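You operate a simulated robot arm through the tools that you are given. There is no shell and no other tool. Be economical: measure what you need, move in short steps, check, and stop when the job is done.

You run a simulated robot arm. Do the job below in one go: nothing can be reset, and whatever is moved stays where it is left.

JOB
Make 8 air cushions, then flip the machine's switch off.
Fine: in two runs, five first and then the rest; the air knob sets how many a run makes.

The check looks at the end state, three seconds after you hand in, the way a careful person would. Anything else that was tipped, shoved, dropped, spilled or broken makes it a failure.

ROBOT AND FRAMES
A 6-joint arm with a two-finger gripper on a trunk, on a base that drives. Base frame: it is fixed to the floor where the robot stands at the start and does not move with it; the origin is under the middle of the robot, x ahead of it, y to its left, z up; the surface under the hand at the start is at about z = 0.82. Readings come in m, rad, newtons and seconds.
With the tool pointing down near the work surface it reaches from about 0.3 to 0.74 m from the robot's upright axis, wherever it stands. Its first joint turns from -2.897 to 2.897 rad. Places, roughly: air knob [0.8, -0.1, 1.4]; band button [0.6, -0.7, 0.8]; bander switch [0.5, -0.5, 0.8]; belt button [0.6, -0.8, 0.8]; cushion button [0.8, -0.1, 1.4]; cushion switch [0.8, 0, 1.4]; feed button [0.7, -0.9, 0.8]; heat knob [0.5, 0.3, 0.9]; lane reset button [0.9, -1.3, 0.7]; sealer bar [0.5, 0.6, 0.9]; sealer switch [0.4, 0.3, 0.9]; tension knob [0.6, -0.6, 0.8]; yellow gate [0.9, -1.1, 0.8]. Payload 1.57 kg.
Tool frame: the origin (TCP) lies between the finger pads and is the grasp point; the fingertips stand 0.021 m ahead of it; z points along the fingers, y is the line along which they close. The gripper opens to 0.07 m. The gripper's body begins 0.05 m behind the TCP.
Orientation is told as [roll, pitch, yaw] about the base's x, y, z axes, in that order, counted from this pose: with the fingers straight down and closing along the base's y, the tool's x points along the base's -x, its y along +y and its z along -z.

CONTROLS
- The arm moves only by the tool apply_moves. Its arguments are lists of equal length, an entry for each row: "gripper": the gripper command, from -1 (fully open) to 1 (shut), values between in proportion; "travel": the shift along the base's x, y, z in units of 30 mm (1.0 is 30 mm), a list of three; "rot": the turn, a rotation vector about the base's x, y, z in units of 5 degrees (1.0 is 5 degrees), a list of three. In form: {"gripper": [gripper, ...], "travel": [[dx, dy, dz], ...], "rot": [[ax, ay, az], ...]}. A call has 1 to 20 rows; each row shifts and turns the commanded pose from where the row before left it. A call with a number of a shift or a turn outside -1 to 1 is refused whole. Each row takes 0.2 s and may step no farther than 0.05 m and 0.15 rad from the row before; otherwise, or with a gripper value out of range, the whole call is refused. Where a pose cannot be reached the arm comes as near as it can. A force on the tool above 60 N (or 10 N above the force at the start of the call, whichever is more), or a blocked arm, ends the call early, and 0.2 s more pass. Each finger halts on what it meets, pressing with about 30 N; the grip force reading is that of the motor and also rises with nothing between the fingers. The clock runs only during rows and for 0.2 s after the last one: add rows that do not move to give the fingers time. The reply holds the time, the measured pose of the TCP, the force on the tool along the base axes, the opening and the grip force, in the units named above and with some noise, with the torque about the TCP (base axes, N m) and any sound that the robot's microphone picked up.
- Cameras (640 x 400 px; columns grow to the right, rows downward): "scene" is now at [0.0269, 0.1771, 1.5033]; the picture's right is [0.27, -0.96, 0.00], its down [-0.54, -0.15, -0.82] and it looks along [0.79, 0.22, -0.57] (base axes); focal length 269 px, centre (320, 200). "wrist" rides on the gripper at [0.079, 0.004, -0.081] in the tool frame; the picture's right is [-0.05, 1.00, 0.00], its down [-0.67, -0.04, -0.74] and it looks along [-0.74, -0.04, 0.67] (tool axes); focal length 256 px, centre (320, 200). There is no depth. A picture from a camera that has moved, and an enlarged one, comes with that camera's place and axes in the base frame and with its lens.
- camera(camera): a new picture of that camera. The clock stands still meanwhile.
- roll_base(legs): drives the robot by 1 to 6 legs, each [ahead, left, turn to the left] in m, m and rad, along the robot's own axes; the way and the turn of a leg run together, so that a leg with both is an arc; at most 1.5 m and 3.142 rad a leg. The arm and the cameras ride along, it lands a little off, and it stops where it bumps. It gives what a move gives.
- pan_tilt(pan, tilt): turns the head with the scene camera to pan (to the left, within 2.705 rad either way) and tilt (down, from -0.506 to 1.204), counted from straight ahead of the robot. It gives what a move gives.
- enlarge(camera, box): a new picture of the part [left, top, right, bottom] of that camera's present view, enlarged. The clock stands still meanwhile.
- finish_job(): hands the job in; it is judged then, once.

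Go step by step. Nothing tells you exact positions but the pictures and the camera data: compare them with the known pose of the tool, close in by small moves and look again before you grip or let go. The budget is 120 turns and 98 pictures, counting those below and the enlarged ones. Unless the task says otherwise, let go and move clear before handing in, and close with one line.

The tools are called by a JSON object that holds its "method" and its "body". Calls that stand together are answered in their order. apply_moves: Moves the arm, as the interface text tells. Its arguments: {"type":"object","properties":{"gripper":{"type":"array"},"travel":{"type":"array"},"rot":{"type":"array"}},"required":["gripper","travel","rot"]} The other tools are called the same way: roll_base (legs) drives the base; pan_tilt (pan, tilt) turns the head that bears the scene camera; camera (camera) takes a picture; enlarge (camera, box) takes an enlarged picture of a part of a camera's view; finish_job () hands the job in.

At the start:

```text
time_s: 0.0
position: [0.4606, -0.1212, 0.9988]
orientation: [-0.001, -0.002, -0.001]
contact_force: [-0.4, 0.7, -0.4]
ft_torque: [-0.01, -0.01, 0.0]
width: 0.0699
finger_force: 0.0
robot x, y, heading: [-0.0006, -0.0051, -0.003]
head pan, tilt: [0.271, 0.6]
```

scene: 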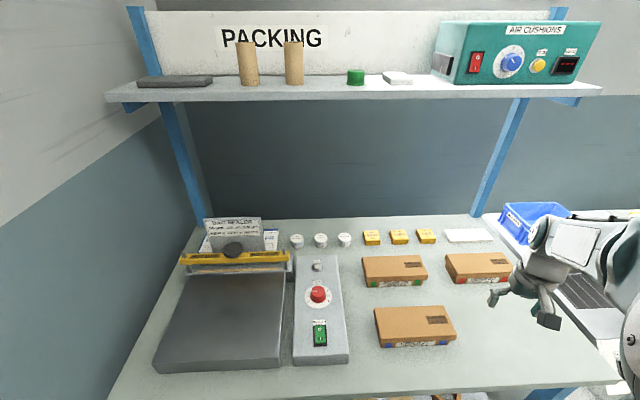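
wrist: 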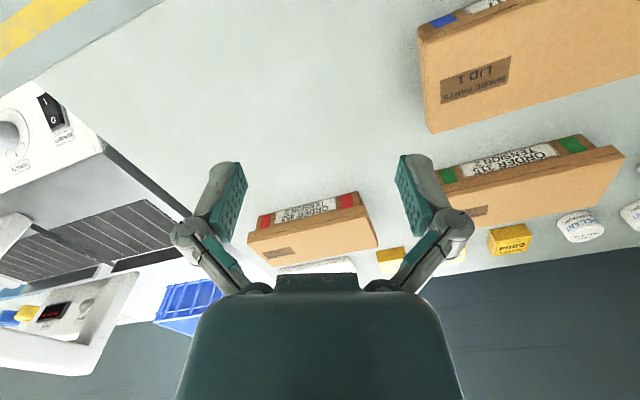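

The air-cushion machine stands on the upper shelf with a red switch, blue knob, yellow button and a display. I look closer at its panel first.

{"method": "pan_tilt", "body": {"pan": -0.1, "tilt": 0.15}}

{"method": "camera", "body": {"camera": "scene"}}

{"method": "enlarge", "body": {"camera": "scene", "box": [240, 120, 400, 220]}}

```text
time_s: 0.9
position: [0.4598, -0.1208, 0.9998]
orientation: [-0.001, -0.001, -0.001]
contact_force: [-0.3, -0.5, 0.3]
ft_torque: [-0.02, 0.01, 0.03]
width: 0.0701
finger_force: 0.0
robot x, y, heading: [0.0038, 0.0022, -0.001]
head pan, tilt: [-0.099, 0.15]
```

```text
95 pictures are left
camera scene: at [0.0341, 0.1443, 1.5447], right [-0.1, -1.0, 0.0], down [-0.15, 0.01, -0.99], along [0.98, -0.1, -0.15], focal length 269 px, centre (320, 200)
```

scene: 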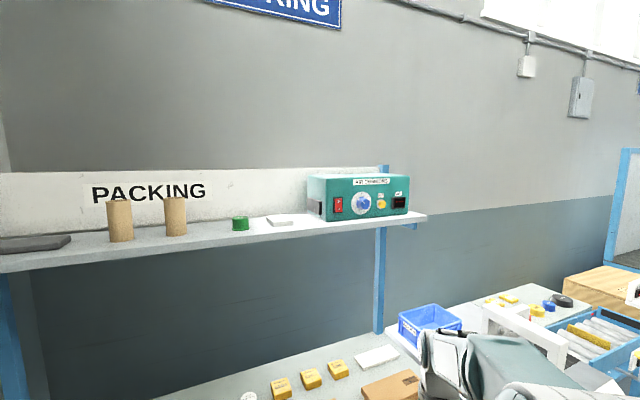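

```text
4.00 times, centred on (320, 170) of scene
camera zoom: at [0.0341, 0.1443, 1.5447], right [-0.1, -1.0, 0.0], down [-0.15, 0.01, -0.99], along [0.98, -0.1, -0.15], focal length 1077 px, centre (320, 320)
```

zoom: 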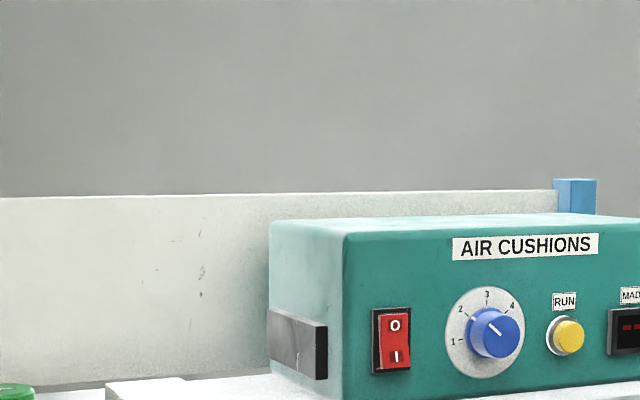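

{"method": "enlarge", "body": {"camera": "scene", "box": [310, 165, 418, 232]}}

{"method": "enlarge", "body": {"camera": "scene", "box": [340, 180, 396, 215]}}

{"method": "enlarge", "body": {"camera": "scene", "box": [384, 185, 416, 205]}}

```text
5.93 times, centred on (364, 198) of scene
camera zoom: at [0.0341, 0.1443, 1.5447], right [-0.1, -1.0, 0.0], down [-0.15, 0.01, -0.99], along [0.98, -0.1, -0.15], focal length 1596 px, centre (59, 209)
```

zoom: 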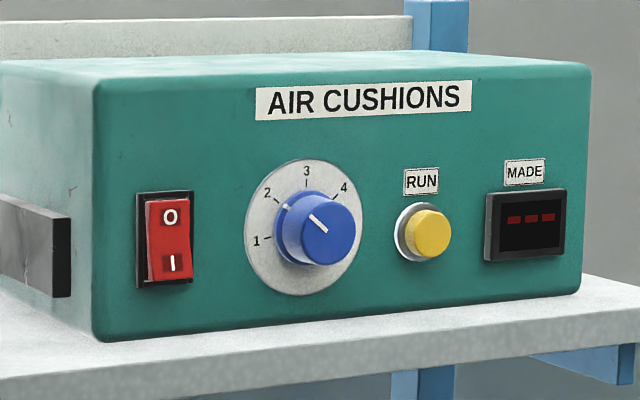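

```text
11.43 times, centred on (368, 198) of scene
camera zoom: at [0.0341, 0.1443, 1.5447], right [-0.1, -1.0, 0.0], down [-0.15, 0.01, -0.99], along [0.98, -0.1, -0.15], focal length 3078 px, centre (-229, 229)
```

zoom: 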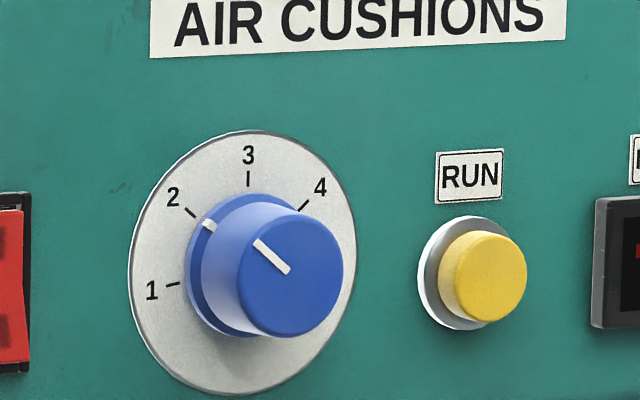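

```text
16.00 times, centred on (400, 195) of scene
camera zoom: at [0.0341, 0.1443, 1.5447], right [-0.1, -1.0, 0.0], down [-0.15, 0.01, -0.99], along [0.98, -0.1, -0.15], focal length 4309 px, centre (-960, 280)
```

zoom: 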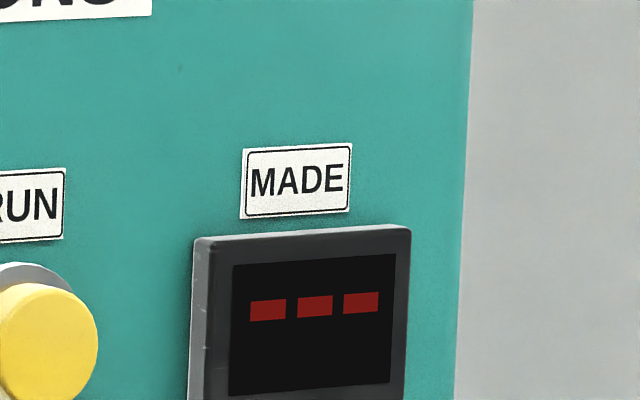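

The display shows dashes, so the machine is off, and the knob is at 2. I raise the arm in front of the shelf and turn the hand half round, so that its camera will be on top when the tool points forward.

{"method": "apply_moves", "body": {"gripper": [-1, -1, -1, -1, -1, -1, -1, -1, -1, -1, -1, -1, -1, -1, -1, -1, -1, -1], "travel": [[0, 0, 0.5], [0, 0, 0.5], [0, 0, 0.5], [0, 0, 0.5], [0, 0, 0.5], [0, 0, 0.5], [0, 0, 0.5], [0, 0, 0.5], [0, 0, 0.5], [0, 0, 0.5], [0, 0, 0.5], [0, 0, 0.5], [0, 0, 0.5], [0, 0, 0.5], [0, 0, 0.5], [0, 0, 0.5], [0, 0, 0.5], [0, 0, 0.5]], "rot": [[0, 0, 1], [0, 0, 1], [0, 0, 1], [0, 0, 1], [0, 0, 1], [0, 0, 1], [0, 0, 1], [0, 0, 1], [0, 0, 1], [0, 0, 1], [0, 0, 1], [0, 0, 1], [0, 0, 1], [0, 0, 1], [0, 0, 1], [0, 0, 1], [0, 0, 1], [0, 0, 1]]}}

{"method": "camera", "body": {"camera": "scene"}}

```text
time_s: 4.7
position: [0.4599, -0.1219, 1.2694]
orientation: [0.002, -0.003, 1.572]
contact_force: [0.3, 0.2, -0.1]
ft_torque: [0.01, -0.02, -0.02]
width: 0.0698
finger_force: 0.0
robot x, y, heading: [0.002, -0.0011, 0.002]
head pan, tilt: [-0.099, 0.15]
```

```text
90 pictures are left
camera scene: at [0.034, 0.1443, 1.5448], right [-0.1, -1.0, 0.0], down [-0.15, 0.01, -0.99], along [0.98, -0.1, -0.15], focal length 269 px, centre (320, 200)
```

scene: 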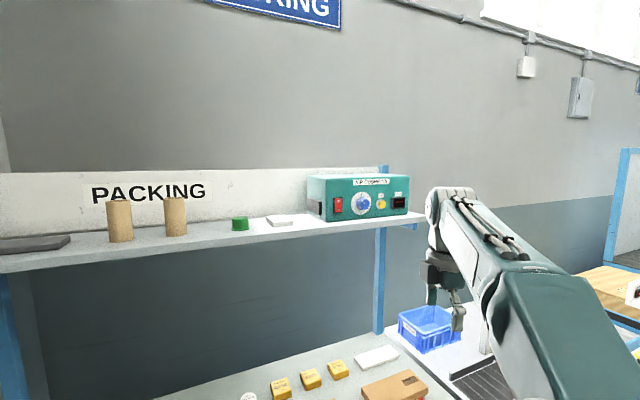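

The rotation works well; I go on with the second quarter turn while rising a little.

{"method": "apply_moves", "body": {"gripper": [-1, -1, -1, -1, -1, -1, -1, -1, -1, -1, -1, -1, -1, -1, -1, -1, -1, -1], "travel": [[0, 0, 0.3], [0, 0, 0.3], [0, 0, 0.3], [0, 0, 0.3], [0, 0, 0.3], [0, 0, 0.3], [0, 0, 0.3], [0, 0, 0.3], [0, 0, 0.3], [0, 0, 0.3], [0, 0, 0.3], [0, 0, 0.3], [0, 0, 0.3], [0, 0, 0.3], [0, 0, 0.3], [0, 0, 0], [0, 0, 0], [0, 0, 0]], "rot": [[0, 0, 1], [0, 0, 1], [0, 0, 1], [0, 0, 1], [0, 0, 1], [0, 0, 1], [0, 0, 1], [0, 0, 1], [0, 0, 1], [0, 0, 1], [0, 0, 1], [0, 0, 1], [0, 0, 1], [0, 0, 1], [0, 0, 1], [0, 0, 1], [0, 0, 1], [0, 0, 1]]}}

{"method": "apply_moves", "body": {"gripper": [-1, -1, -1, -1, -1, -1, -1, -1, -1, -1, -1, -1, -1, -1, -1, -1, -1, -1], "travel": [[0, 0.1, 0], [0, 0.1, 0], [0, 0.1, 0], [0, 0.1, 0], [0, 0.1, 0], [0, 0.1, 0], [0, 0.1, 0], [0, 0.1, 0], [0, 0.1, 0], [0, 0.1, 0], [0, 0.1, 0], [0, 0.1, 0], [0, 0.1, 0], [0, 0.1, 0], [0, 0.1, 0], [0, 0.1, 0], [0, 0.1, 0], [0, 0.1, 0]], "rot": [[0, -1, 0], [0, -1, 0], [0, -1, 0], [0, -1, 0], [0, -1, 0], [0, -1, 0], [0, -1, 0], [0, -1, 0], [0, -1, 0], [0, -1, 0], [0, -1, 0], [0, -1, 0], [0, -1, 0], [0, -1, 0], [0, -1, 0], [0, -1, 0], [0, -1, 0], [0, -1, 0]]}}

{"method": "camera", "body": {"camera": "scene"}}

{"method": "camera", "body": {"camera": "wrist"}}

```text
time_s: 8.5
position: [0.4489, 0.0527, 1.3462]
orientation: [0.002, -0.005, 3.127]
contact_force: [-0.5, -0.7, 0.0]
ft_torque: [-0.01, -0.02, 0.0]
width: 0.0701
finger_force: 0.0
out of reach, approached as far as the arm can: row 8, 9, 10, 11, 12, 13, 14, 15, 16, 17, 18
robot x, y, heading: [0.0002, 0.0001, 0.0]
head pan, tilt: [-0.099, 0.15]
```

```text
time_s: 12.3
position: [0.4486, 0.1063, 1.3458]
orientation: [0.258, 1.567, -2.879]
contact_force: [-0.5, -0.3, -1.0]
ft_torque: [-0.01, 0.02, 0.01]
width: 0.0699
finger_force: 0.1
robot x, y, heading: [0.0022, -0.0029, 0.001]
head pan, tilt: [-0.099, 0.15]
```

```text
89 pictures are left
camera scene: at [0.0329, 0.1452, 1.5447], right [-0.1, -1.0, 0.0], down [-0.15, 0.01, -0.99], along [0.98, -0.1, -0.15], focal length 269 px, centre (320, 200)
```

scene: 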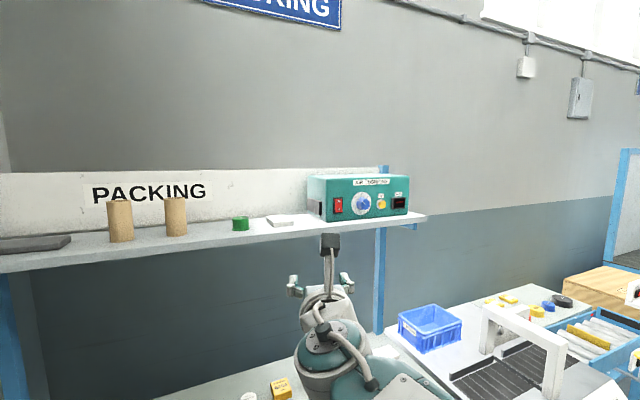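

```text
88 pictures are left
camera wrist: at [0.3687, 0.1016, 1.4263], right [0.0, -1.0, -0.05], down [-0.75, 0.03, -0.66], along [0.67, 0.04, -0.75], focal length 256 px, centre (320, 200)
```

wrist: 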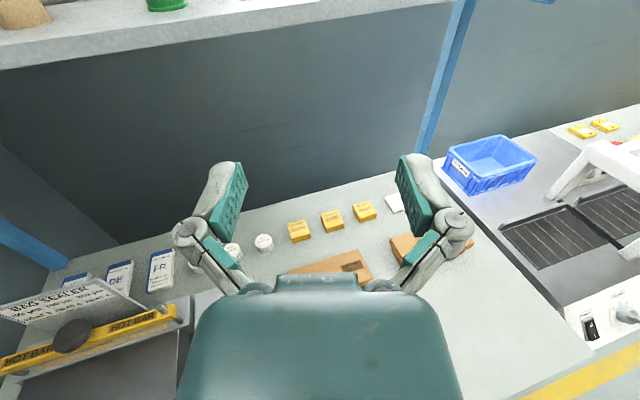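

The tool now points forward with the camera on top. I move up in front of the panel.

{"method": "apply_moves", "body": {"gripper": [-1, -1, -1, -1, -1, -1, -1, -1, -1], "travel": [[0, -0.6, 0.6], [0, -0.6, 0.6], [0, -0.6, 0.6], [0, -0.6, 0.6], [0.6, -0.6, 0.1], [0.6, -0.6, 0], [0.6, -0.6, 0], [0.6, -0.6, 0], [0.6, -0.6, 0]], "rot": [[0, 0, 0], [0, 0, 0], [0, 0, 0], [0, 0, 0], [0, 0, 0], [0, 0, 0], [0, 0, 0], [0, 0, 0], [0, 0, 0]]}}

{"method": "camera", "body": {"camera": "scene"}}

{"method": "camera", "body": {"camera": "wrist"}}

```text
time_s: 14.3
position: [0.5414, -0.0045, 1.4147]
orientation: [0.228, 1.569, -2.923]
contact_force: [0.1, -0.7, -0.1]
ft_torque: [-0.01, -0.02, 0.01]
width: 0.0698
finger_force: 0.1
out of reach, approached as far as the arm can: row 7, 8, 9
robot x, y, heading: [0.0007, 0.0013, -0.002]
head pan, tilt: [-0.099, 0.15]
```

```text
87 pictures are left
camera scene: at [0.0334, 0.1449, 1.5447], right [-0.1, -1.0, 0.0], down [-0.15, 0.01, -0.99], along [0.98, -0.1, -0.15], focal length 269 px, centre (320, 200)
```

scene: 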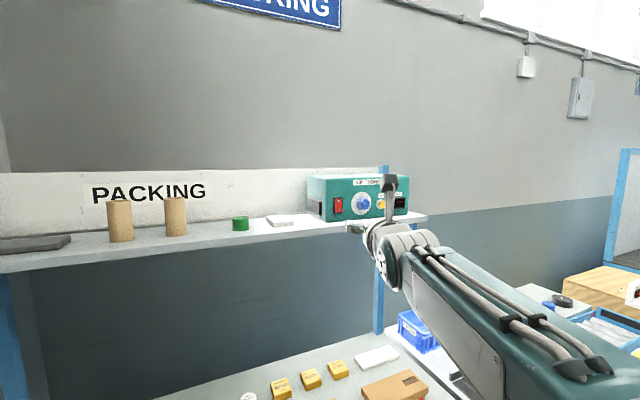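

```text
86 pictures are left
camera wrist: at [0.4609, -0.007, 1.4954], right [-0.01, -1.0, -0.05], down [-0.75, 0.04, -0.67], along [0.67, 0.03, -0.74], focal length 256 px, centre (320, 200)
```

wrist: 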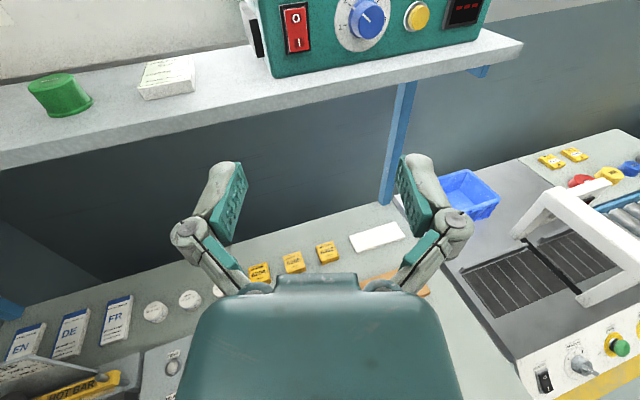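

The arm reported a limit of reach at x = 0.54. I test small moves to see which direction is limited.

{"method": "apply_moves", "body": {"gripper": [-1, -1, -1], "travel": [[0.5, 0, 0], [0.5, 0, 0], [0, 0, 0]], "rot": [[0, 0, 0], [0, 0, 0], [0, 0, 0]]}}

{"method": "apply_moves", "body": {"gripper": [-1, -1, -1], "travel": [[0, -0.7, 0], [0, -0.7, 0], [0, 0, 0]], "rot": [[0, 0, 0], [0, 0, 0], [0, 0, 0]]}}

{"method": "pan_tilt", "body": {"pan": -0.5, "tilt": 1.0}}

{"method": "camera", "body": {"camera": "scene"}}

```text
time_s: 15.1
position: [0.5704, -0.0015, 1.416]
orientation: [0.169, 1.57, -2.981]
contact_force: [-0.6, 0.1, 0.2]
ft_torque: [0.01, 0.01, -0.03]
width: 0.0699
finger_force: 0.1
robot x, y, heading: [0.0013, -0.003, -0.001]
head pan, tilt: [-0.099, 0.15]
```

```text
time_s: 15.9
position: [0.5713, -0.0276, 1.4254]
orientation: [3.109, 1.531, -0.045]
contact_force: [0.1, -0.1, 1.1]
ft_torque: [0.0, 0.0, -0.01]
width: 0.0701
finger_force: 0.1
out of reach, approached as far as the arm can: row 1, 2
robot x, y, heading: [0.0027, 0.0049, 0.004]
head pan, tilt: [-0.099, 0.15]
```

```text
time_s: 17.1
position: [0.5715, -0.0268, 1.4229]
orientation: [3.106, 1.53, -0.051]
contact_force: [-0.1, -0.2, 0.3]
ft_torque: [0.02, -0.01, 0.04]
width: 0.0699
finger_force: 0.2
robot x, y, heading: [0.0002, -0.0032, -0.003]
head pan, tilt: [-0.499, 1.0]
```

```text
85 pictures are left
camera scene: at [0.0025, 0.1206, 1.4713], right [-0.48, -0.88, 0.0], down [-0.74, 0.4, -0.54], along [0.47, -0.26, -0.84], focal length 269 px, centre (320, 200)
```

scene: 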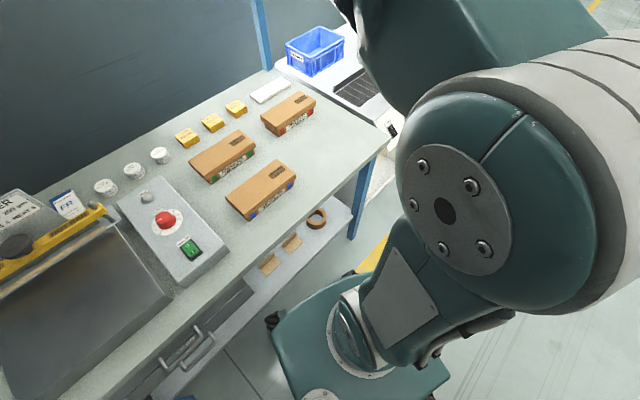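

Only the -y direction is limited, so the wrist joint is near its stop. I turn the hand clockwise about its own axis, away from the stop, and go right.

{"method": "apply_moves", "body": {"gripper": [-1, -1, -1, -1, -1, -1, -1, -1, -1, -1, -1, -1], "travel": [[0, 0, 0], [0, 0, 0], [0, 0, 0], [0, 0, 0], [0, 0, 0], [0, -0.2, 0], [0, -0.2, 0], [0, -0.2, 0], [0, -0.2, 0], [0, -0.2, 0], [0, -0.2, 0], [0, 0, 0]], "rot": [[1, 0, 0], [1, 0, 0], [1, 0, 0], [1, 0, 0], [1, 0, 0], [1, 0, 0], [1, 0, 0], [1, 0, 0], [1, 0, 0], [1, 0, 0], [1, 0, 0], [1, 0, 0]]}}

{"method": "pan_tilt", "body": {"pan": -0.2, "tilt": 0.2}}

{"method": "camera", "body": {"camera": "scene"}}

{"method": "camera", "body": {"camera": "wrist"}}

```text
time_s: 19.7
position: [0.5707, -0.062, 1.4221]
orientation: [-1.587, 0.572, 1.543]
contact_force: [0.3, 0.0, -0.6]
ft_torque: [0.02, 0.01, -0.01]
width: 0.07
finger_force: 0.0
out of reach, approached as far as the arm can: row 1
robot x, y, heading: [-0.0015, -0.0017, 0.001]
head pan, tilt: [-0.499, 1.0]
```

```text
time_s: 20.8
position: [0.5718, -0.0628, 1.4218]
orientation: [-1.589, 0.576, 1.543]
contact_force: [0.0, -1.5, -0.4]
ft_torque: [-0.01, 0.0, 0.03]
width: 0.0701
finger_force: 0.0
robot x, y, heading: [-0.0035, 0.0005, -0.001]
head pan, tilt: [-0.201, 0.201]
```

```text
84 pictures are left
camera scene: at [0.0326, 0.1353, 1.54], right [-0.2, -0.98, 0.0], down [-0.2, 0.04, -0.98], along [0.96, -0.2, -0.2], focal length 269 px, centre (320, 200)
```

scene: 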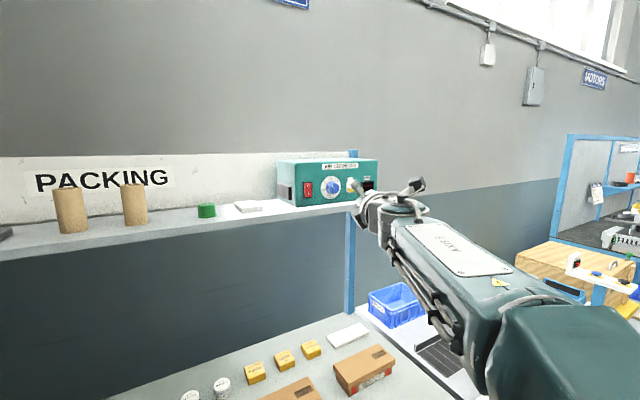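

```text
83 pictures are left
camera wrist: at [0.4891, -0.1297, 1.4622], right [0.0, -0.5, -0.87], down [-0.73, 0.59, -0.34], along [0.68, 0.63, -0.36], focal length 256 px, centre (320, 200)
```

wrist: 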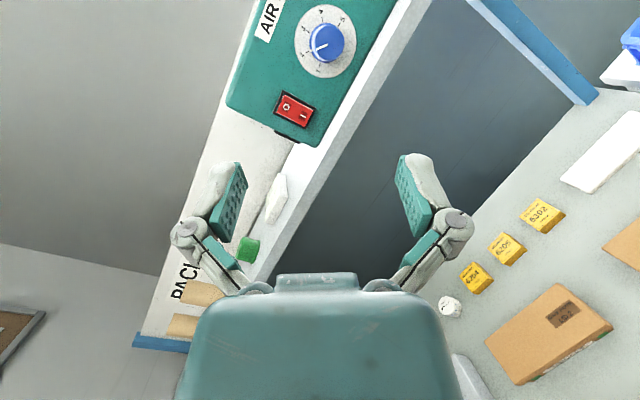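

Triangulating from both cameras: knob disc about (0.81, -0.057, 1.415), switch centre about (0.805, 0.013, 1.412), button about (0.785, -0.114, 1.416). I close the fingers and move in front of the switch's lower "I" half.

{"method": "apply_moves", "body": {"gripper": [1, 1, 1, 1, 1, 1, 1], "travel": [[0.7, 0.42, -0.14], [0.7, 0.42, -0.14], [0.7, 0.42, -0.14], [0.7, 0.42, -0.14], [0.7, 0.42, -0.14], [0.7, 0.42, -0.14], [0, 0, 0]], "rot": [[0, 0, 0], [0, 0, 0], [0, 0, 0], [0, 0, 0], [0, 0, 0], [0, 0, 0], [0, 0, 0]]}}

{"method": "enlarge", "body": {"camera": "scene", "box": [270, 145, 398, 225]}}

{"method": "camera", "body": {"camera": "wrist"}}

```text
time_s: 22.4
position: [0.6969, 0.0135, 1.3977]
orientation: [-1.588, 0.573, 1.543]
contact_force: [-0.5, 0.4, 0.9]
ft_torque: [-0.01, -0.02, 0.01]
width: 0.0002
finger_force: 28.7
robot x, y, heading: [0.0006, -0.0031, -0.0]
head pan, tilt: [-0.201, 0.201]
```

```text
5.00 times, centred on (334, 185) of scene
camera zoom: at [0.0334, 0.1358, 1.54], right [-0.2, -0.98, 0.0], down [-0.2, 0.04, -0.98], along [0.96, -0.2, -0.2], focal length 1346 px, centre (250, 275)
```

zoom: 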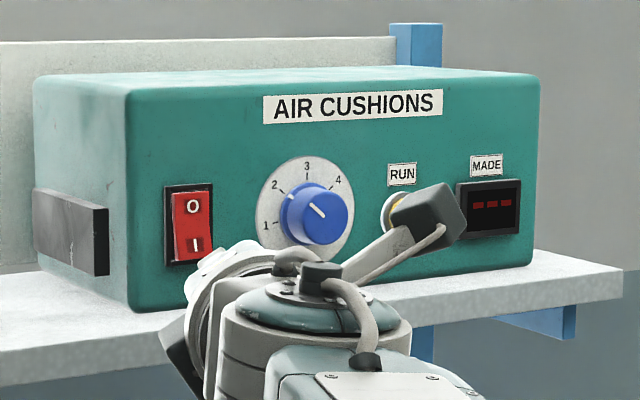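

```text
81 pictures are left
camera wrist: at [0.615, -0.0535, 1.4366], right [0.0, -0.5, -0.87], down [-0.73, 0.59, -0.34], along [0.68, 0.63, -0.36], focal length 256 px, centre (320, 200)
```

wrist: 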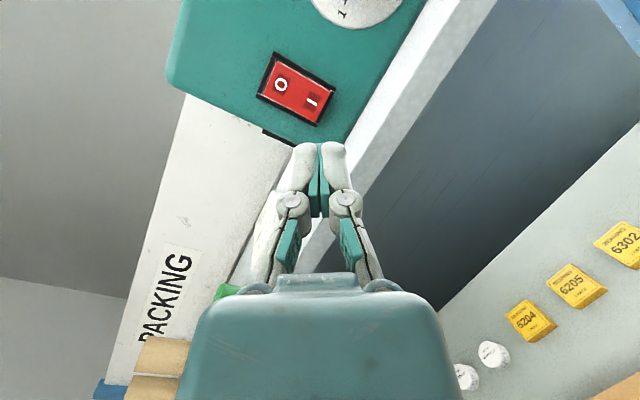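

The fingertips line up with the "I" half, about 5–7 cm in front. I approach in small steps.

{"method": "apply_moves", "body": {"gripper": [1, 1, 1, 1, 1, 1, 1, 1, 1], "travel": [[0.5, 0.03, 0], [0.5, 0.03, 0], [0.4, 0.02, 0], [0.1, 0, 0], [0.1, 0, 0], [0.1, 0, 0], [0.1, 0, 0], [0.1, 0, 0], [0, 0, 0]], "rot": [[0, 0, 0], [0, 0, 0], [0, 0, 0], [0, 0, 0], [0, 0, 0], [0, 0, 0], [0, 0, 0], [0, 0, 0], [0, 0, 0]]}}

{"method": "camera", "body": {"camera": "wrist"}}

{"method": "enlarge", "body": {"camera": "scene", "box": [270, 145, 398, 225]}}

```text
time_s: 24.4
position: [0.754, 0.0164, 1.3965]
orientation: [-1.587, 0.575, 1.543]
contact_force: [-0.6, -0.5, -0.5]
ft_torque: [0.03, 0.0, 0.04]
width: 0.0
finger_force: 28.5
robot x, y, heading: [0.0021, 0.0015, -0.003]
head pan, tilt: [-0.201, 0.201]
heard: click
```

```text
80 pictures are left
camera wrist: at [0.6728, -0.0515, 1.4361], right [0.0, -0.5, -0.87], down [-0.73, 0.59, -0.34], along [0.68, 0.63, -0.36], focal length 256 px, centre (320, 200)
```

wrist: 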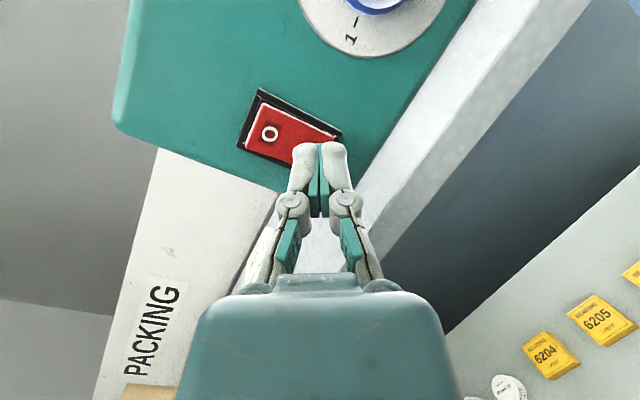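

```text
5.00 times, centred on (334, 185) of scene
camera zoom: at [0.0337, 0.1357, 1.54], right [-0.2, -0.98, 0.0], down [-0.2, 0.04, -0.98], along [0.96, -0.2, -0.2], focal length 1346 px, centre (250, 275)
```

zoom: 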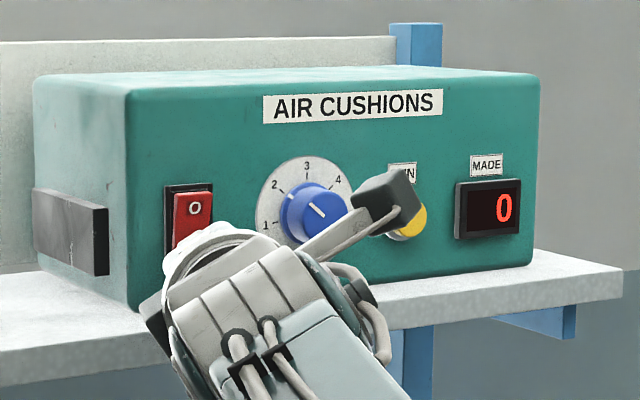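

Click, and the display shows 0: the machine is on. I back off and look at the knob's scale from the front right.

{"method": "apply_moves", "body": {"gripper": [1, 1, 0, -1, -1, -1, -1], "travel": [[-1, 0, 0], [-1, 0, 0], [-1, -0.6, 0.16], [0, -0.6, 0.16], [0, -0.6, 0.16], [0, -0.6, 0.15], [0, 0, 0]], "rot": [[0, 0, 0], [0, 0, 0], [0, 0, 0], [0, 0, 0], [0, 0, 0], [0, 0, 0], [0, 0, 0]]}}

{"method": "camera", "body": {"camera": "wrist"}}

{"method": "enlarge", "body": {"camera": "wrist", "box": [240, 0, 400, 100]}}

{"method": "enlarge", "body": {"camera": "scene", "box": [270, 145, 398, 225]}}

```text
time_s: 26.0
position: [0.6642, -0.0577, 1.416]
orientation: [-1.586, 0.578, 1.542]
contact_force: [-0.5, -0.2, 0.3]
ft_torque: [-0.01, 0.01, -0.01]
width: 0.07
finger_force: 0.1
robot x, y, heading: [0.0006, -0.0015, 0.002]
head pan, tilt: [-0.201, 0.201]
```

```text
78 pictures are left
camera wrist: at [0.5826, -0.1243, 1.4556], right [0.0, -0.5, -0.87], down [-0.73, 0.59, -0.34], along [0.68, 0.63, -0.36], focal length 256 px, centre (320, 200)
```

wrist: 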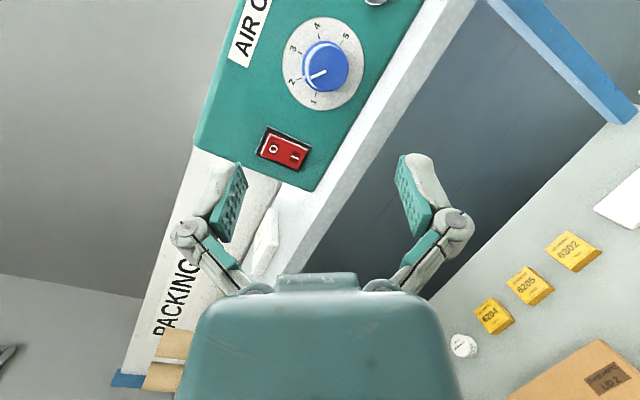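

```text
4.00 times, centred on (320, 50) of wrist
camera zoom: at [0.5826, -0.1243, 1.4556], right [0.0, -0.5, -0.87], down [-0.73, 0.59, -0.34], along [0.68, 0.63, -0.36], focal length 1024 px, centre (320, 800)
```

zoom: 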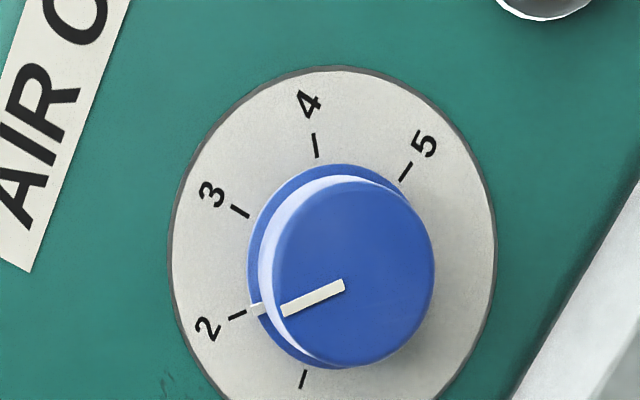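

```text
5.00 times, centred on (334, 185) of scene
camera zoom: at [0.0332, 0.1351, 1.54], right [-0.2, -0.98, 0.0], down [-0.2, 0.04, -0.98], along [0.96, -0.2, -0.2], focal length 1346 px, centre (250, 275)
```

zoom: 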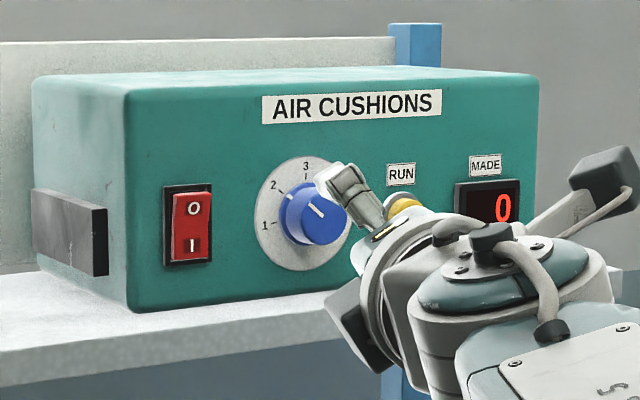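

The scale goes 1 to 5 with about 50° spacing; the pointer is at 2. I approach the knob with fingers part open.

{"method": "apply_moves", "body": {"gripper": [-0.5, -0.5, -0.5, -0.5, -0.5], "travel": [[0.5, 0, 0], [0.5, 0, 0], [0.5, 0, 0], [0.5, 0, 0], [0.2, 0, 0]], "rot": [[0, 0, 0], [0, 0, 0], [0, 0, 0], [0, 0, 0], [0, 0, 0]]}}

{"method": "camera", "body": {"camera": "wrist"}}

{"method": "enlarge", "body": {"camera": "scene", "box": [290, 160, 386, 220]}}

```text
time_s: 27.2
position: [0.7302, -0.057, 1.4168]
orientation: [-1.587, 0.577, 1.543]
contact_force: [-0.4, -0.4, 0.4]
ft_torque: [-0.01, 0.01, 0.0]
width: 0.0527
finger_force: 0.0
robot x, y, heading: [0.0038, -0.0004, 0.0]
head pan, tilt: [-0.201, 0.201]
```

```text
75 pictures are left
camera wrist: at [0.649, -0.1238, 1.4562], right [0.0, -0.5, -0.87], down [-0.73, 0.59, -0.34], along [0.68, 0.63, -0.36], focal length 256 px, centre (320, 200)
```

wrist: 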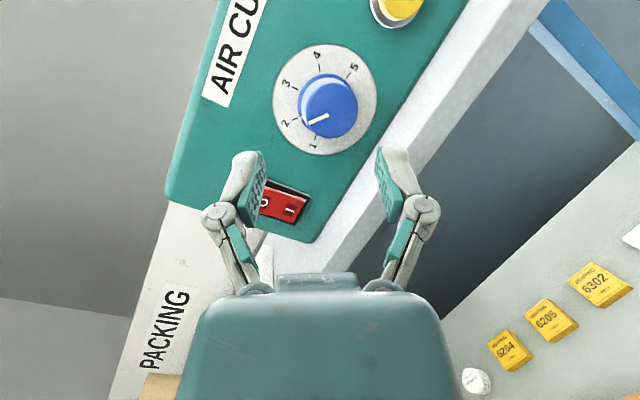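

```text
6.67 times, centred on (338, 190) of scene
camera zoom: at [0.0336, 0.1352, 1.54], right [-0.2, -0.98, 0.0], down [-0.2, 0.04, -0.98], along [0.96, -0.2, -0.2], focal length 1795 px, centre (200, 267)
```

zoom: 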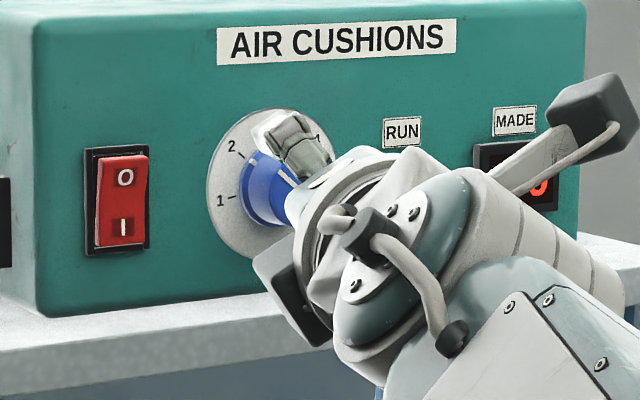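

The panel turns out to be yawed by about 19° (its left edge is nearer), so the knob's axis points along roughly (0.95, 0.32, 0). I back off slightly and yaw the tool to line up.

{"method": "apply_moves", "body": {"gripper": [-0.5, -0.5, -0.5, -0.5, -0.5], "travel": [[-0.3, -0.2, 0], [0, -0.2, 0], [0.1, -0.2, 0], [0.3, -0.17, 0], [0, 0, 0]], "rot": [[0, 0, 0.94], [0, 0, 0.94], [0, 0, 0.94], [0, 0, 0.94], [0, 0, 0]]}}

{"method": "camera", "body": {"camera": "wrist"}}

{"method": "enlarge", "body": {"camera": "wrist", "box": [220, 20, 420, 145]}}

```text
time_s: 28.4
position: [0.7319, -0.0806, 1.4175]
orientation: [-1.589, 0.574, 1.874]
contact_force: [-0.2, -0.3, -0.3]
ft_torque: [0.0, -0.02, 0.02]
width: 0.0523
finger_force: 0.0
robot x, y, heading: [0.0003, 0.0034, -0.001]
head pan, tilt: [-0.201, 0.201]
```

```text
73 pictures are left
camera wrist: at [0.6774, -0.171, 1.4562], right [0.16, -0.47, -0.87], down [-0.88, 0.32, -0.34], along [0.44, 0.82, -0.36], focal length 256 px, centre (320, 200)
```

wrist: 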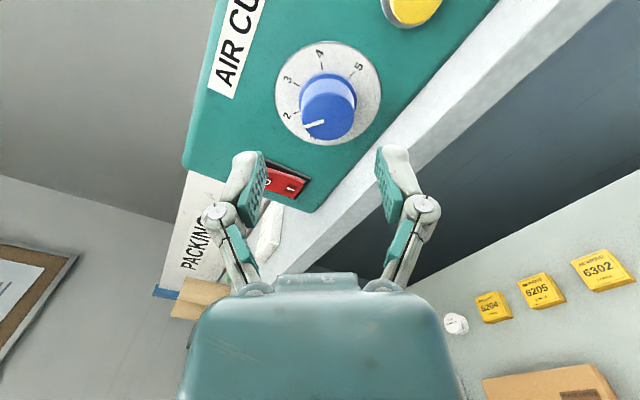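

```text
3.20 times, centred on (320, 82) of wrist
camera zoom: at [0.6774, -0.171, 1.4562], right [0.16, -0.47, -0.87], down [-0.88, 0.32, -0.34], along [0.44, 0.82, -0.36], focal length 819 px, centre (320, 576)
```

zoom: 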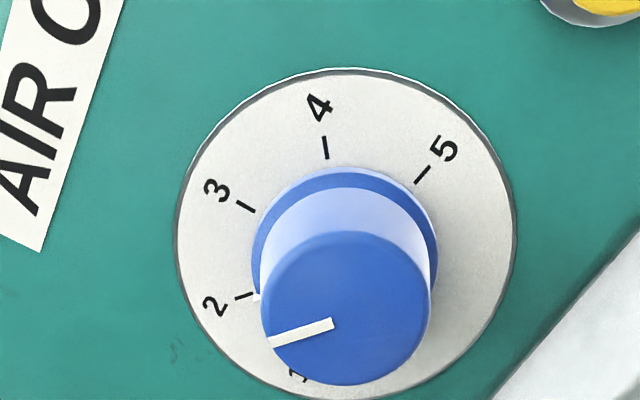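

The tool now lines up with the knob axis. Knob cap is at about (0.791, -0.063, 1.414), radius about 16 mm, length about 25 mm. I go in around it and stop before gripping.

{"method": "apply_moves", "body": {"gripper": [-0.5, -0.5, -0.5, -0.5, -0.5, -0.5, -0.5, -0.5], "travel": [[0, -0.05, -0.13], [0.3, 0.095, 0], [0.3, 0.095, 0], [0.3, 0.095, 0], [0.3, 0.095, 0], [0.3, 0.095, 0], [0.26, 0.09, 0], [0, 0, 0]], "rot": [[0, 0, 0], [0, 0, 0], [0, 0, 0], [0, 0, 0], [0, 0, 0], [0, 0, 0], [0, 0, 0], [0, 0, 0]]}}

{"method": "camera", "body": {"camera": "wrist"}}

```text
time_s: 30.2
position: [0.7868, -0.0643, 1.4113]
orientation: [-1.586, 0.577, 1.871]
contact_force: [0.4, 0.9, -0.3]
ft_torque: [-0.02, 0.0, -0.01]
width: 0.0527
finger_force: 0.0
robot x, y, heading: [0.0016, -0.0005, -0.001]
head pan, tilt: [-0.201, 0.201]
```

```text
71 pictures are left
camera wrist: at [0.7311, -0.1548, 1.4518], right [0.16, -0.47, -0.87], down [-0.88, 0.33, -0.34], along [0.44, 0.82, -0.36], focal length 256 px, centre (320, 200)
```

wrist: 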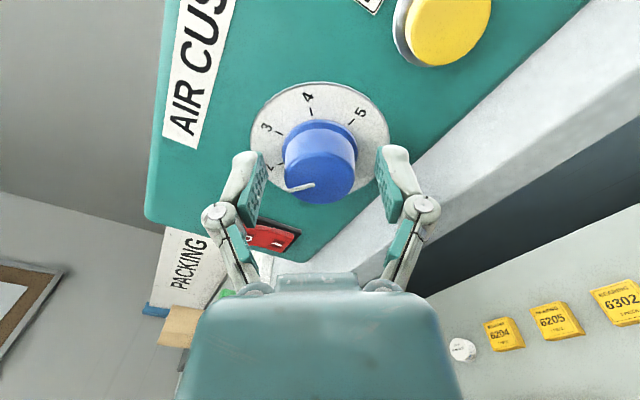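

The knob sits centred between the fingers. I grip it.

{"method": "apply_moves", "body": {"gripper": [0.3, 0.3, 0.3], "travel": [[0, 0, 0], [0, 0, 0], [0, 0, 0]], "rot": [[0, 0, 0], [0, 0, 0], [0, 0, 0]]}}

{"method": "enlarge", "body": {"camera": "wrist", "box": [220, 60, 420, 185]}}

```text
time_s: 31.0
position: [0.7859, -0.0658, 1.412]
orientation: [-1.589, 0.573, 1.872]
contact_force: [-3.4, -0.6, 1.0]
ft_torque: [-0.11, 0.37, 0.37]
width: 0.0329
finger_force: 32.0
robot x, y, heading: [-0.0017, -0.002, 0.002]
head pan, tilt: [-0.201, 0.201]
```

```text
3.20 times, centred on (320, 122) of wrist
camera zoom: at [0.7305, -0.1553, 1.4521], right [0.16, -0.47, -0.87], down [-0.88, 0.33, -0.34], along [0.44, 0.82, -0.36], focal length 819 px, centre (320, 448)
```

zoom: 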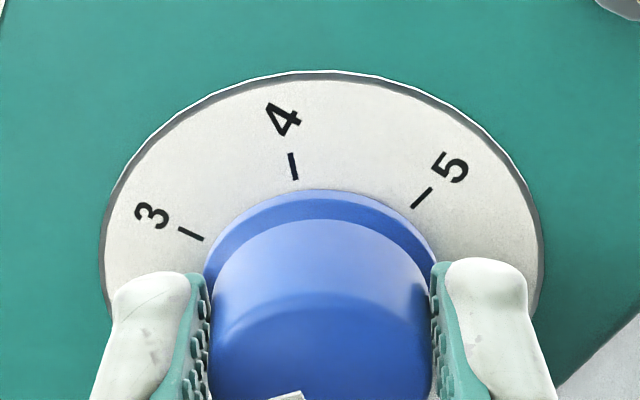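

Firm grip. I turn clockwise 75° first and check the pointer.

{"method": "apply_moves", "body": {"gripper": [0.3, 0.3, 0.3, 0.3, 0.3, 0.3, 0.3, 0.3, 0.3, 0.3, 0.3, 0.3, 0.3, 0.3, 0.3], "travel": [[0, 0, 0], [0, 0, 0], [0, 0, 0], [0, 0, 0], [0, 0, 0], [0, 0, 0], [0, 0, 0], [0, 0, 0], [0, 0, 0], [0, 0, 0], [0, 0, 0], [0, 0, 0], [0, 0, 0], [0, 0, 0], [0, 0, 0]], "rot": [[0.946, 0.322, 0], [0.946, 0.322, 0], [0.946, 0.322, 0], [0.946, 0.322, 0], [0.946, 0.322, 0], [0.946, 0.322, 0], [0.946, 0.322, 0], [0.946, 0.322, 0], [0.946, 0.322, 0], [0.946, 0.322, 0], [0.946, 0.322, 0], [0.946, 0.322, 0], [0.946, 0.322, 0], [0.946, 0.322, 0], [0.946, 0.322, 0]]}}

{"method": "camera", "body": {"camera": "wrist"}}

{"method": "enlarge", "body": {"camera": "scene", "box": [290, 160, 386, 220]}}

```text
time_s: 34.2
position: [0.7865, -0.0645, 1.4119]
orientation: [-1.547, -0.737, 1.863]
contact_force: [-18.1, -0.2, -22.7]
ft_torque: [-0.16, 0.34, 0.15]
width: 0.0329
finger_force: 32.3
robot x, y, heading: [0.0015, 0.0014, -0.0]
head pan, tilt: [-0.201, 0.201]
```

```text
69 pictures are left
camera wrist: at [0.7267, -0.1429, 1.3573], right [-0.23, 0.67, -0.7], down [-0.84, 0.22, 0.49], along [0.48, 0.71, 0.52], focal length 256 px, centre (320, 200)
```

wrist: 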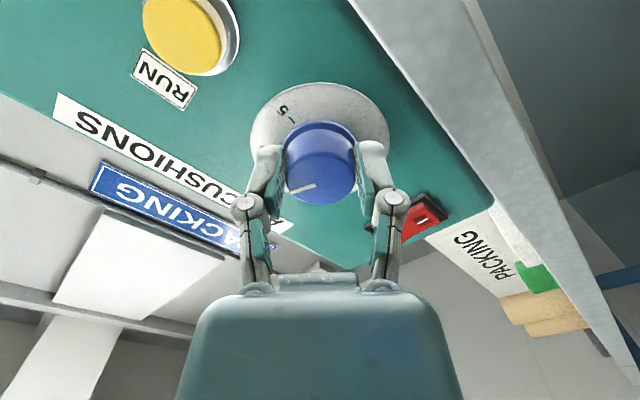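

```text
6.67 times, centred on (338, 190) of scene
camera zoom: at [0.034, 0.1346, 1.54], right [-0.2, -0.98, 0.0], down [-0.2, 0.04, -0.98], along [0.96, -0.2, -0.2], focal length 1795 px, centre (200, 267)
```

zoom: 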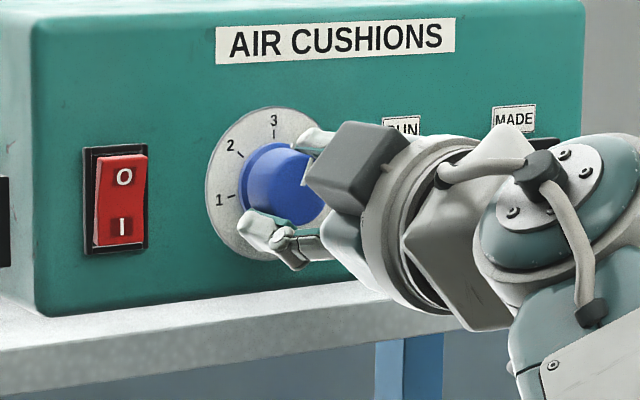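

The knob followed the hand. To keep the wrist camera away from the shelf I release, turn back and re-grip.

{"method": "apply_moves", "body": {"gripper": [-0.3, -0.3, -0.3, -0.3, -0.3, -0.3, -0.3, -0.3, -0.3, -0.3, -0.3, -0.3, -0.3, -0.3, -0.3, -0.3, -0.3, -0.3, -0.3], "travel": [[0, 0, 0], [0, 0, 0], [0, 0, 0], [0, 0, 0], [0, 0, 0], [0, 0, 0], [0, 0, 0], [0, 0, 0], [0, 0, 0], [0, 0, 0], [0, 0, 0], [0, 0, 0], [0, 0, 0], [0, 0, 0], [0, 0, 0], [0, 0, 0], [0, 0, 0], [0, 0, 0], [0, 0, 0]], "rot": [[0, 0, 0], [0, 0, 0], [-0.946, -0.322, 0], [-0.946, -0.322, 0], [-0.946, -0.322, 0], [-0.946, -0.322, 0], [-0.946, -0.322, 0], [-0.946, -0.322, 0], [-0.946, -0.322, 0], [-0.946, -0.322, 0], [-0.946, -0.322, 0], [-0.946, -0.322, 0], [-0.946, -0.322, 0], [-0.946, -0.322, 0], [-0.946, -0.322, 0], [-0.946, -0.322, 0], [-0.946, -0.322, 0], [-0.946, -0.322, 0], [-0.946, -0.322, 0]]}}

{"method": "enlarge", "body": {"camera": "wrist", "box": [220, 60, 420, 185]}}

```text
time_s: 38.2
position: [0.7867, -0.0647, 1.4123]
orientation: [-1.593, 0.752, 1.867]
contact_force: [0.4, 0.1, -0.8]
ft_torque: [0.01, -0.02, -0.04]
width: 0.0456
finger_force: 0.0
robot x, y, heading: [-0.0041, 0.0004, 0.005]
head pan, tilt: [-0.201, 0.201]
```

```text
3.20 times, centred on (320, 122) of wrist
camera zoom: at [0.7285, -0.1475, 1.4629], right [0.21, -0.61, -0.77], down [-0.86, 0.26, -0.44], along [0.47, 0.75, -0.47], focal length 819 px, centre (320, 448)
```

zoom: 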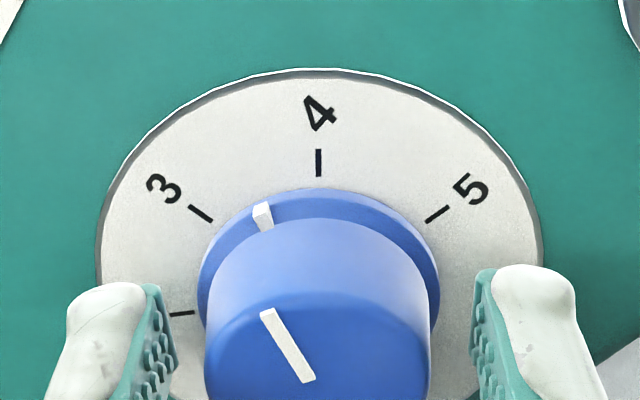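

The pointer is midway between 3 and 4, so spacing is about 50°; about 75° more is needed. I grip again and turn 70°.

{"method": "apply_moves", "body": {"gripper": [0.3, 0.3, 0.3, 0.3, 0.3, 0.3, 0.3, 0.3, 0.3, 0.3, 0.3, 0.3, 0.3, 0.3, 0.3, 0.3, 0.3], "travel": [[0, 0, 0], [0, 0, 0], [0, 0, 0], [0, 0, 0], [0, 0, 0], [0, 0, 0], [0, 0, 0], [0, 0, 0], [0, 0, 0], [0, 0, 0], [0, 0, 0], [0, 0, 0], [0, 0, 0], [0, 0, 0], [0, 0, 0], [0, 0, 0], [0, 0, 0]], "rot": [[0, 0, 0], [0, 0, 0], [0.946, 0.322, 0], [0.946, 0.322, 0], [0.946, 0.322, 0], [0.946, 0.322, 0], [0.946, 0.322, 0], [0.946, 0.322, 0], [0.946, 0.322, 0], [0.946, 0.322, 0], [0.946, 0.322, 0], [0.946, 0.322, 0], [0.946, 0.322, 0], [0.946, 0.322, 0], [0.946, 0.322, 0], [0.946, 0.322, 0], [0, 0, 0]]}}

{"method": "enlarge", "body": {"camera": "wrist", "box": [220, 60, 420, 185]}}

```text
time_s: 41.8
position: [0.786, -0.0646, 1.4124]
orientation: [-1.559, -0.473, 1.87]
contact_force: [-17.3, -0.4, -16.8]
ft_torque: [-0.09, 0.08, 0.68]
width: 0.0332
finger_force: 31.6
robot x, y, heading: [0.0007, 0.0013, 0.001]
head pan, tilt: [-0.201, 0.201]
```

```text
3.20 times, centred on (320, 122) of wrist
camera zoom: at [0.7305, -0.1547, 1.3735], right [-0.16, 0.48, -0.86], down [-0.88, 0.33, 0.34], along [0.45, 0.82, 0.37], focal length 819 px, centre (320, 448)
```

zoom: 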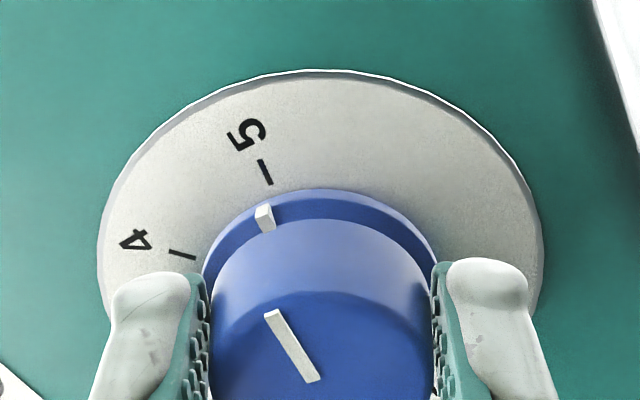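

The pointer is about 5–8° short of 5. I turn 6° more and check.

{"method": "apply_moves", "body": {"gripper": [0.3, 0.3, 0.3], "travel": [[0, 0, 0], [0, 0, 0], [0, 0, 0]], "rot": [[0.6, 0.2, 0], [0.6, 0.2, 0], [0, 0, 0]]}}

{"method": "enlarge", "body": {"camera": "wrist", "box": [220, 60, 420, 185]}}

```text
time_s: 42.6
position: [0.7864, -0.0642, 1.412]
orientation: [-1.556, -0.583, 1.868]
contact_force: [-19.0, -0.1, -21.2]
ft_torque: [-0.43, 0.33, 0.06]
width: 0.0334
finger_force: 32.2
robot x, y, heading: [0.0004, 0.0006, -0.0]
head pan, tilt: [-0.201, 0.201]
```

```text
3.20 times, centred on (320, 122) of wrist
camera zoom: at [0.7293, -0.15, 1.3663], right [-0.19, 0.56, -0.8], down [-0.87, 0.29, 0.41], along [0.46, 0.77, 0.43], focal length 819 px, centre (320, 448)
```

zoom: 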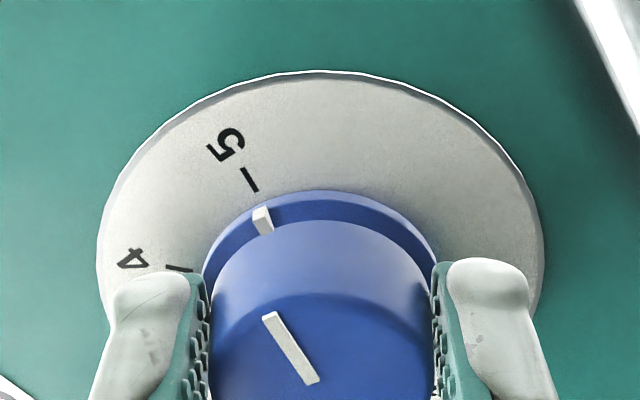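

The pointer lines up with 5. I release, back out and turn back to see it.

{"method": "apply_moves", "body": {"gripper": [-0.3, -0.3, -0.3, -0.3, -0.3, -0.3, -0.3, -0.3, -0.3, -0.3, -0.3, -0.3, -0.3, -0.3, -0.3, -0.3, -0.3, -0.3, -0.3, -0.3], "travel": [[0, 0, 0], [0, 0, 0], [-0.63, -0.215, 0], [-0.63, -0.215, 0], [-0.63, -0.215, 0], [0, 0, 0], [0, 0, 0], [0, 0, 0], [0, 0, 0], [0, 0, 0], [0, 0, 0], [0, 0, 0], [0, 0, 0], [0, 0, 0], [0, 0, 0], [0, 0, 0], [0, 0, 0], [0, 0, 0], [0, 0, 0], [0, 0, 0]], "rot": [[0, 0, 0], [0, 0, 0], [0, 0, 0], [0, 0, 0], [0, 0, 0], [-0.946, -0.322, 0], [-0.946, -0.322, 0], [-0.946, -0.322, 0], [-0.946, -0.322, 0], [-0.946, -0.322, 0], [-0.946, -0.322, 0], [-0.946, -0.322, 0], [-0.946, -0.322, 0], [-0.946, -0.322, 0], [-0.946, -0.322, 0], [-0.946, -0.322, 0], [-0.946, -0.322, 0], [-0.946, -0.322, 0], [-0.946, -0.322, 0], [-0.946, -0.322, 0]]}}

{"method": "camera", "body": {"camera": "wrist"}}

{"method": "enlarge", "body": {"camera": "wrist", "box": [240, 20, 420, 132]}}

{"method": "enlarge", "body": {"camera": "scene", "box": [290, 160, 386, 220]}}

```text
time_s: 46.8
position: [0.7287, -0.0839, 1.4124]
orientation: [-1.594, 0.726, 1.868]
contact_force: [0.2, -0.4, -0.5]
ft_torque: [0.01, -0.01, 0.01]
width: 0.0457
finger_force: 0.0
robot x, y, heading: [0.0008, 0.0025, 0.002]
head pan, tilt: [-0.201, 0.201]
```

```text
64 pictures are left
camera wrist: at [0.6717, -0.1681, 1.4615], right [0.2, -0.59, -0.78], down [-0.86, 0.27, -0.43], along [0.46, 0.76, -0.45], focal length 256 px, centre (320, 200)
```

wrist: 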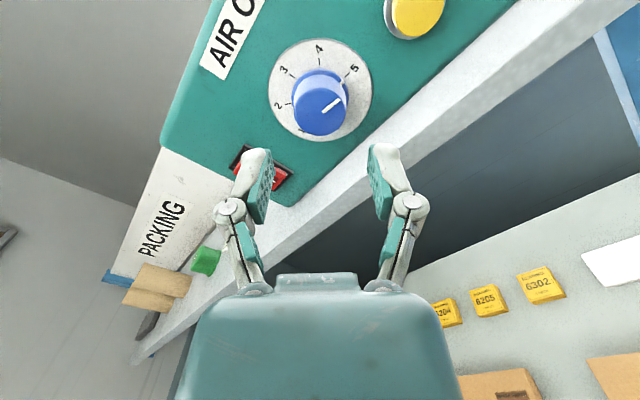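

```text
3.56 times, centred on (330, 76) of wrist
camera zoom: at [0.6717, -0.1681, 1.4615], right [0.2, -0.59, -0.78], down [-0.86, 0.27, -0.43], along [0.46, 0.76, -0.45], focal length 910 px, centre (284, 641)
```

zoom: 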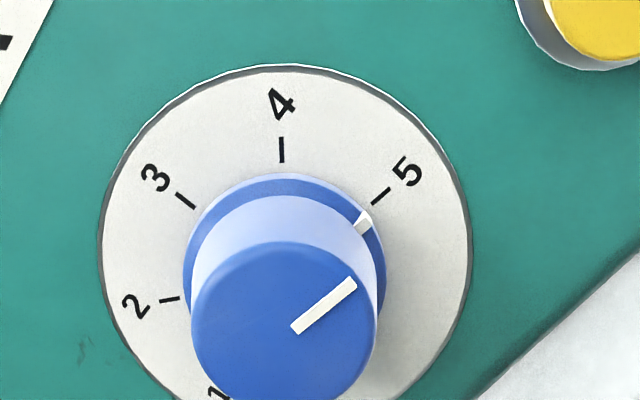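

```text
6.67 times, centred on (338, 190) of scene
camera zoom: at [0.0336, 0.1348, 1.5401], right [-0.2, -0.98, 0.0], down [-0.2, 0.04, -0.98], along [0.96, -0.2, -0.2], focal length 1795 px, centre (200, 267)
```

zoom: 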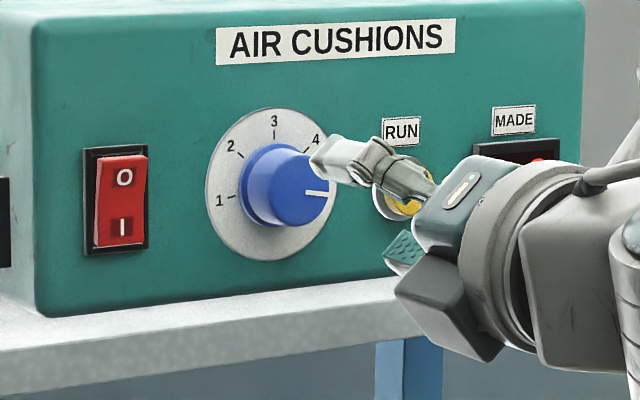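

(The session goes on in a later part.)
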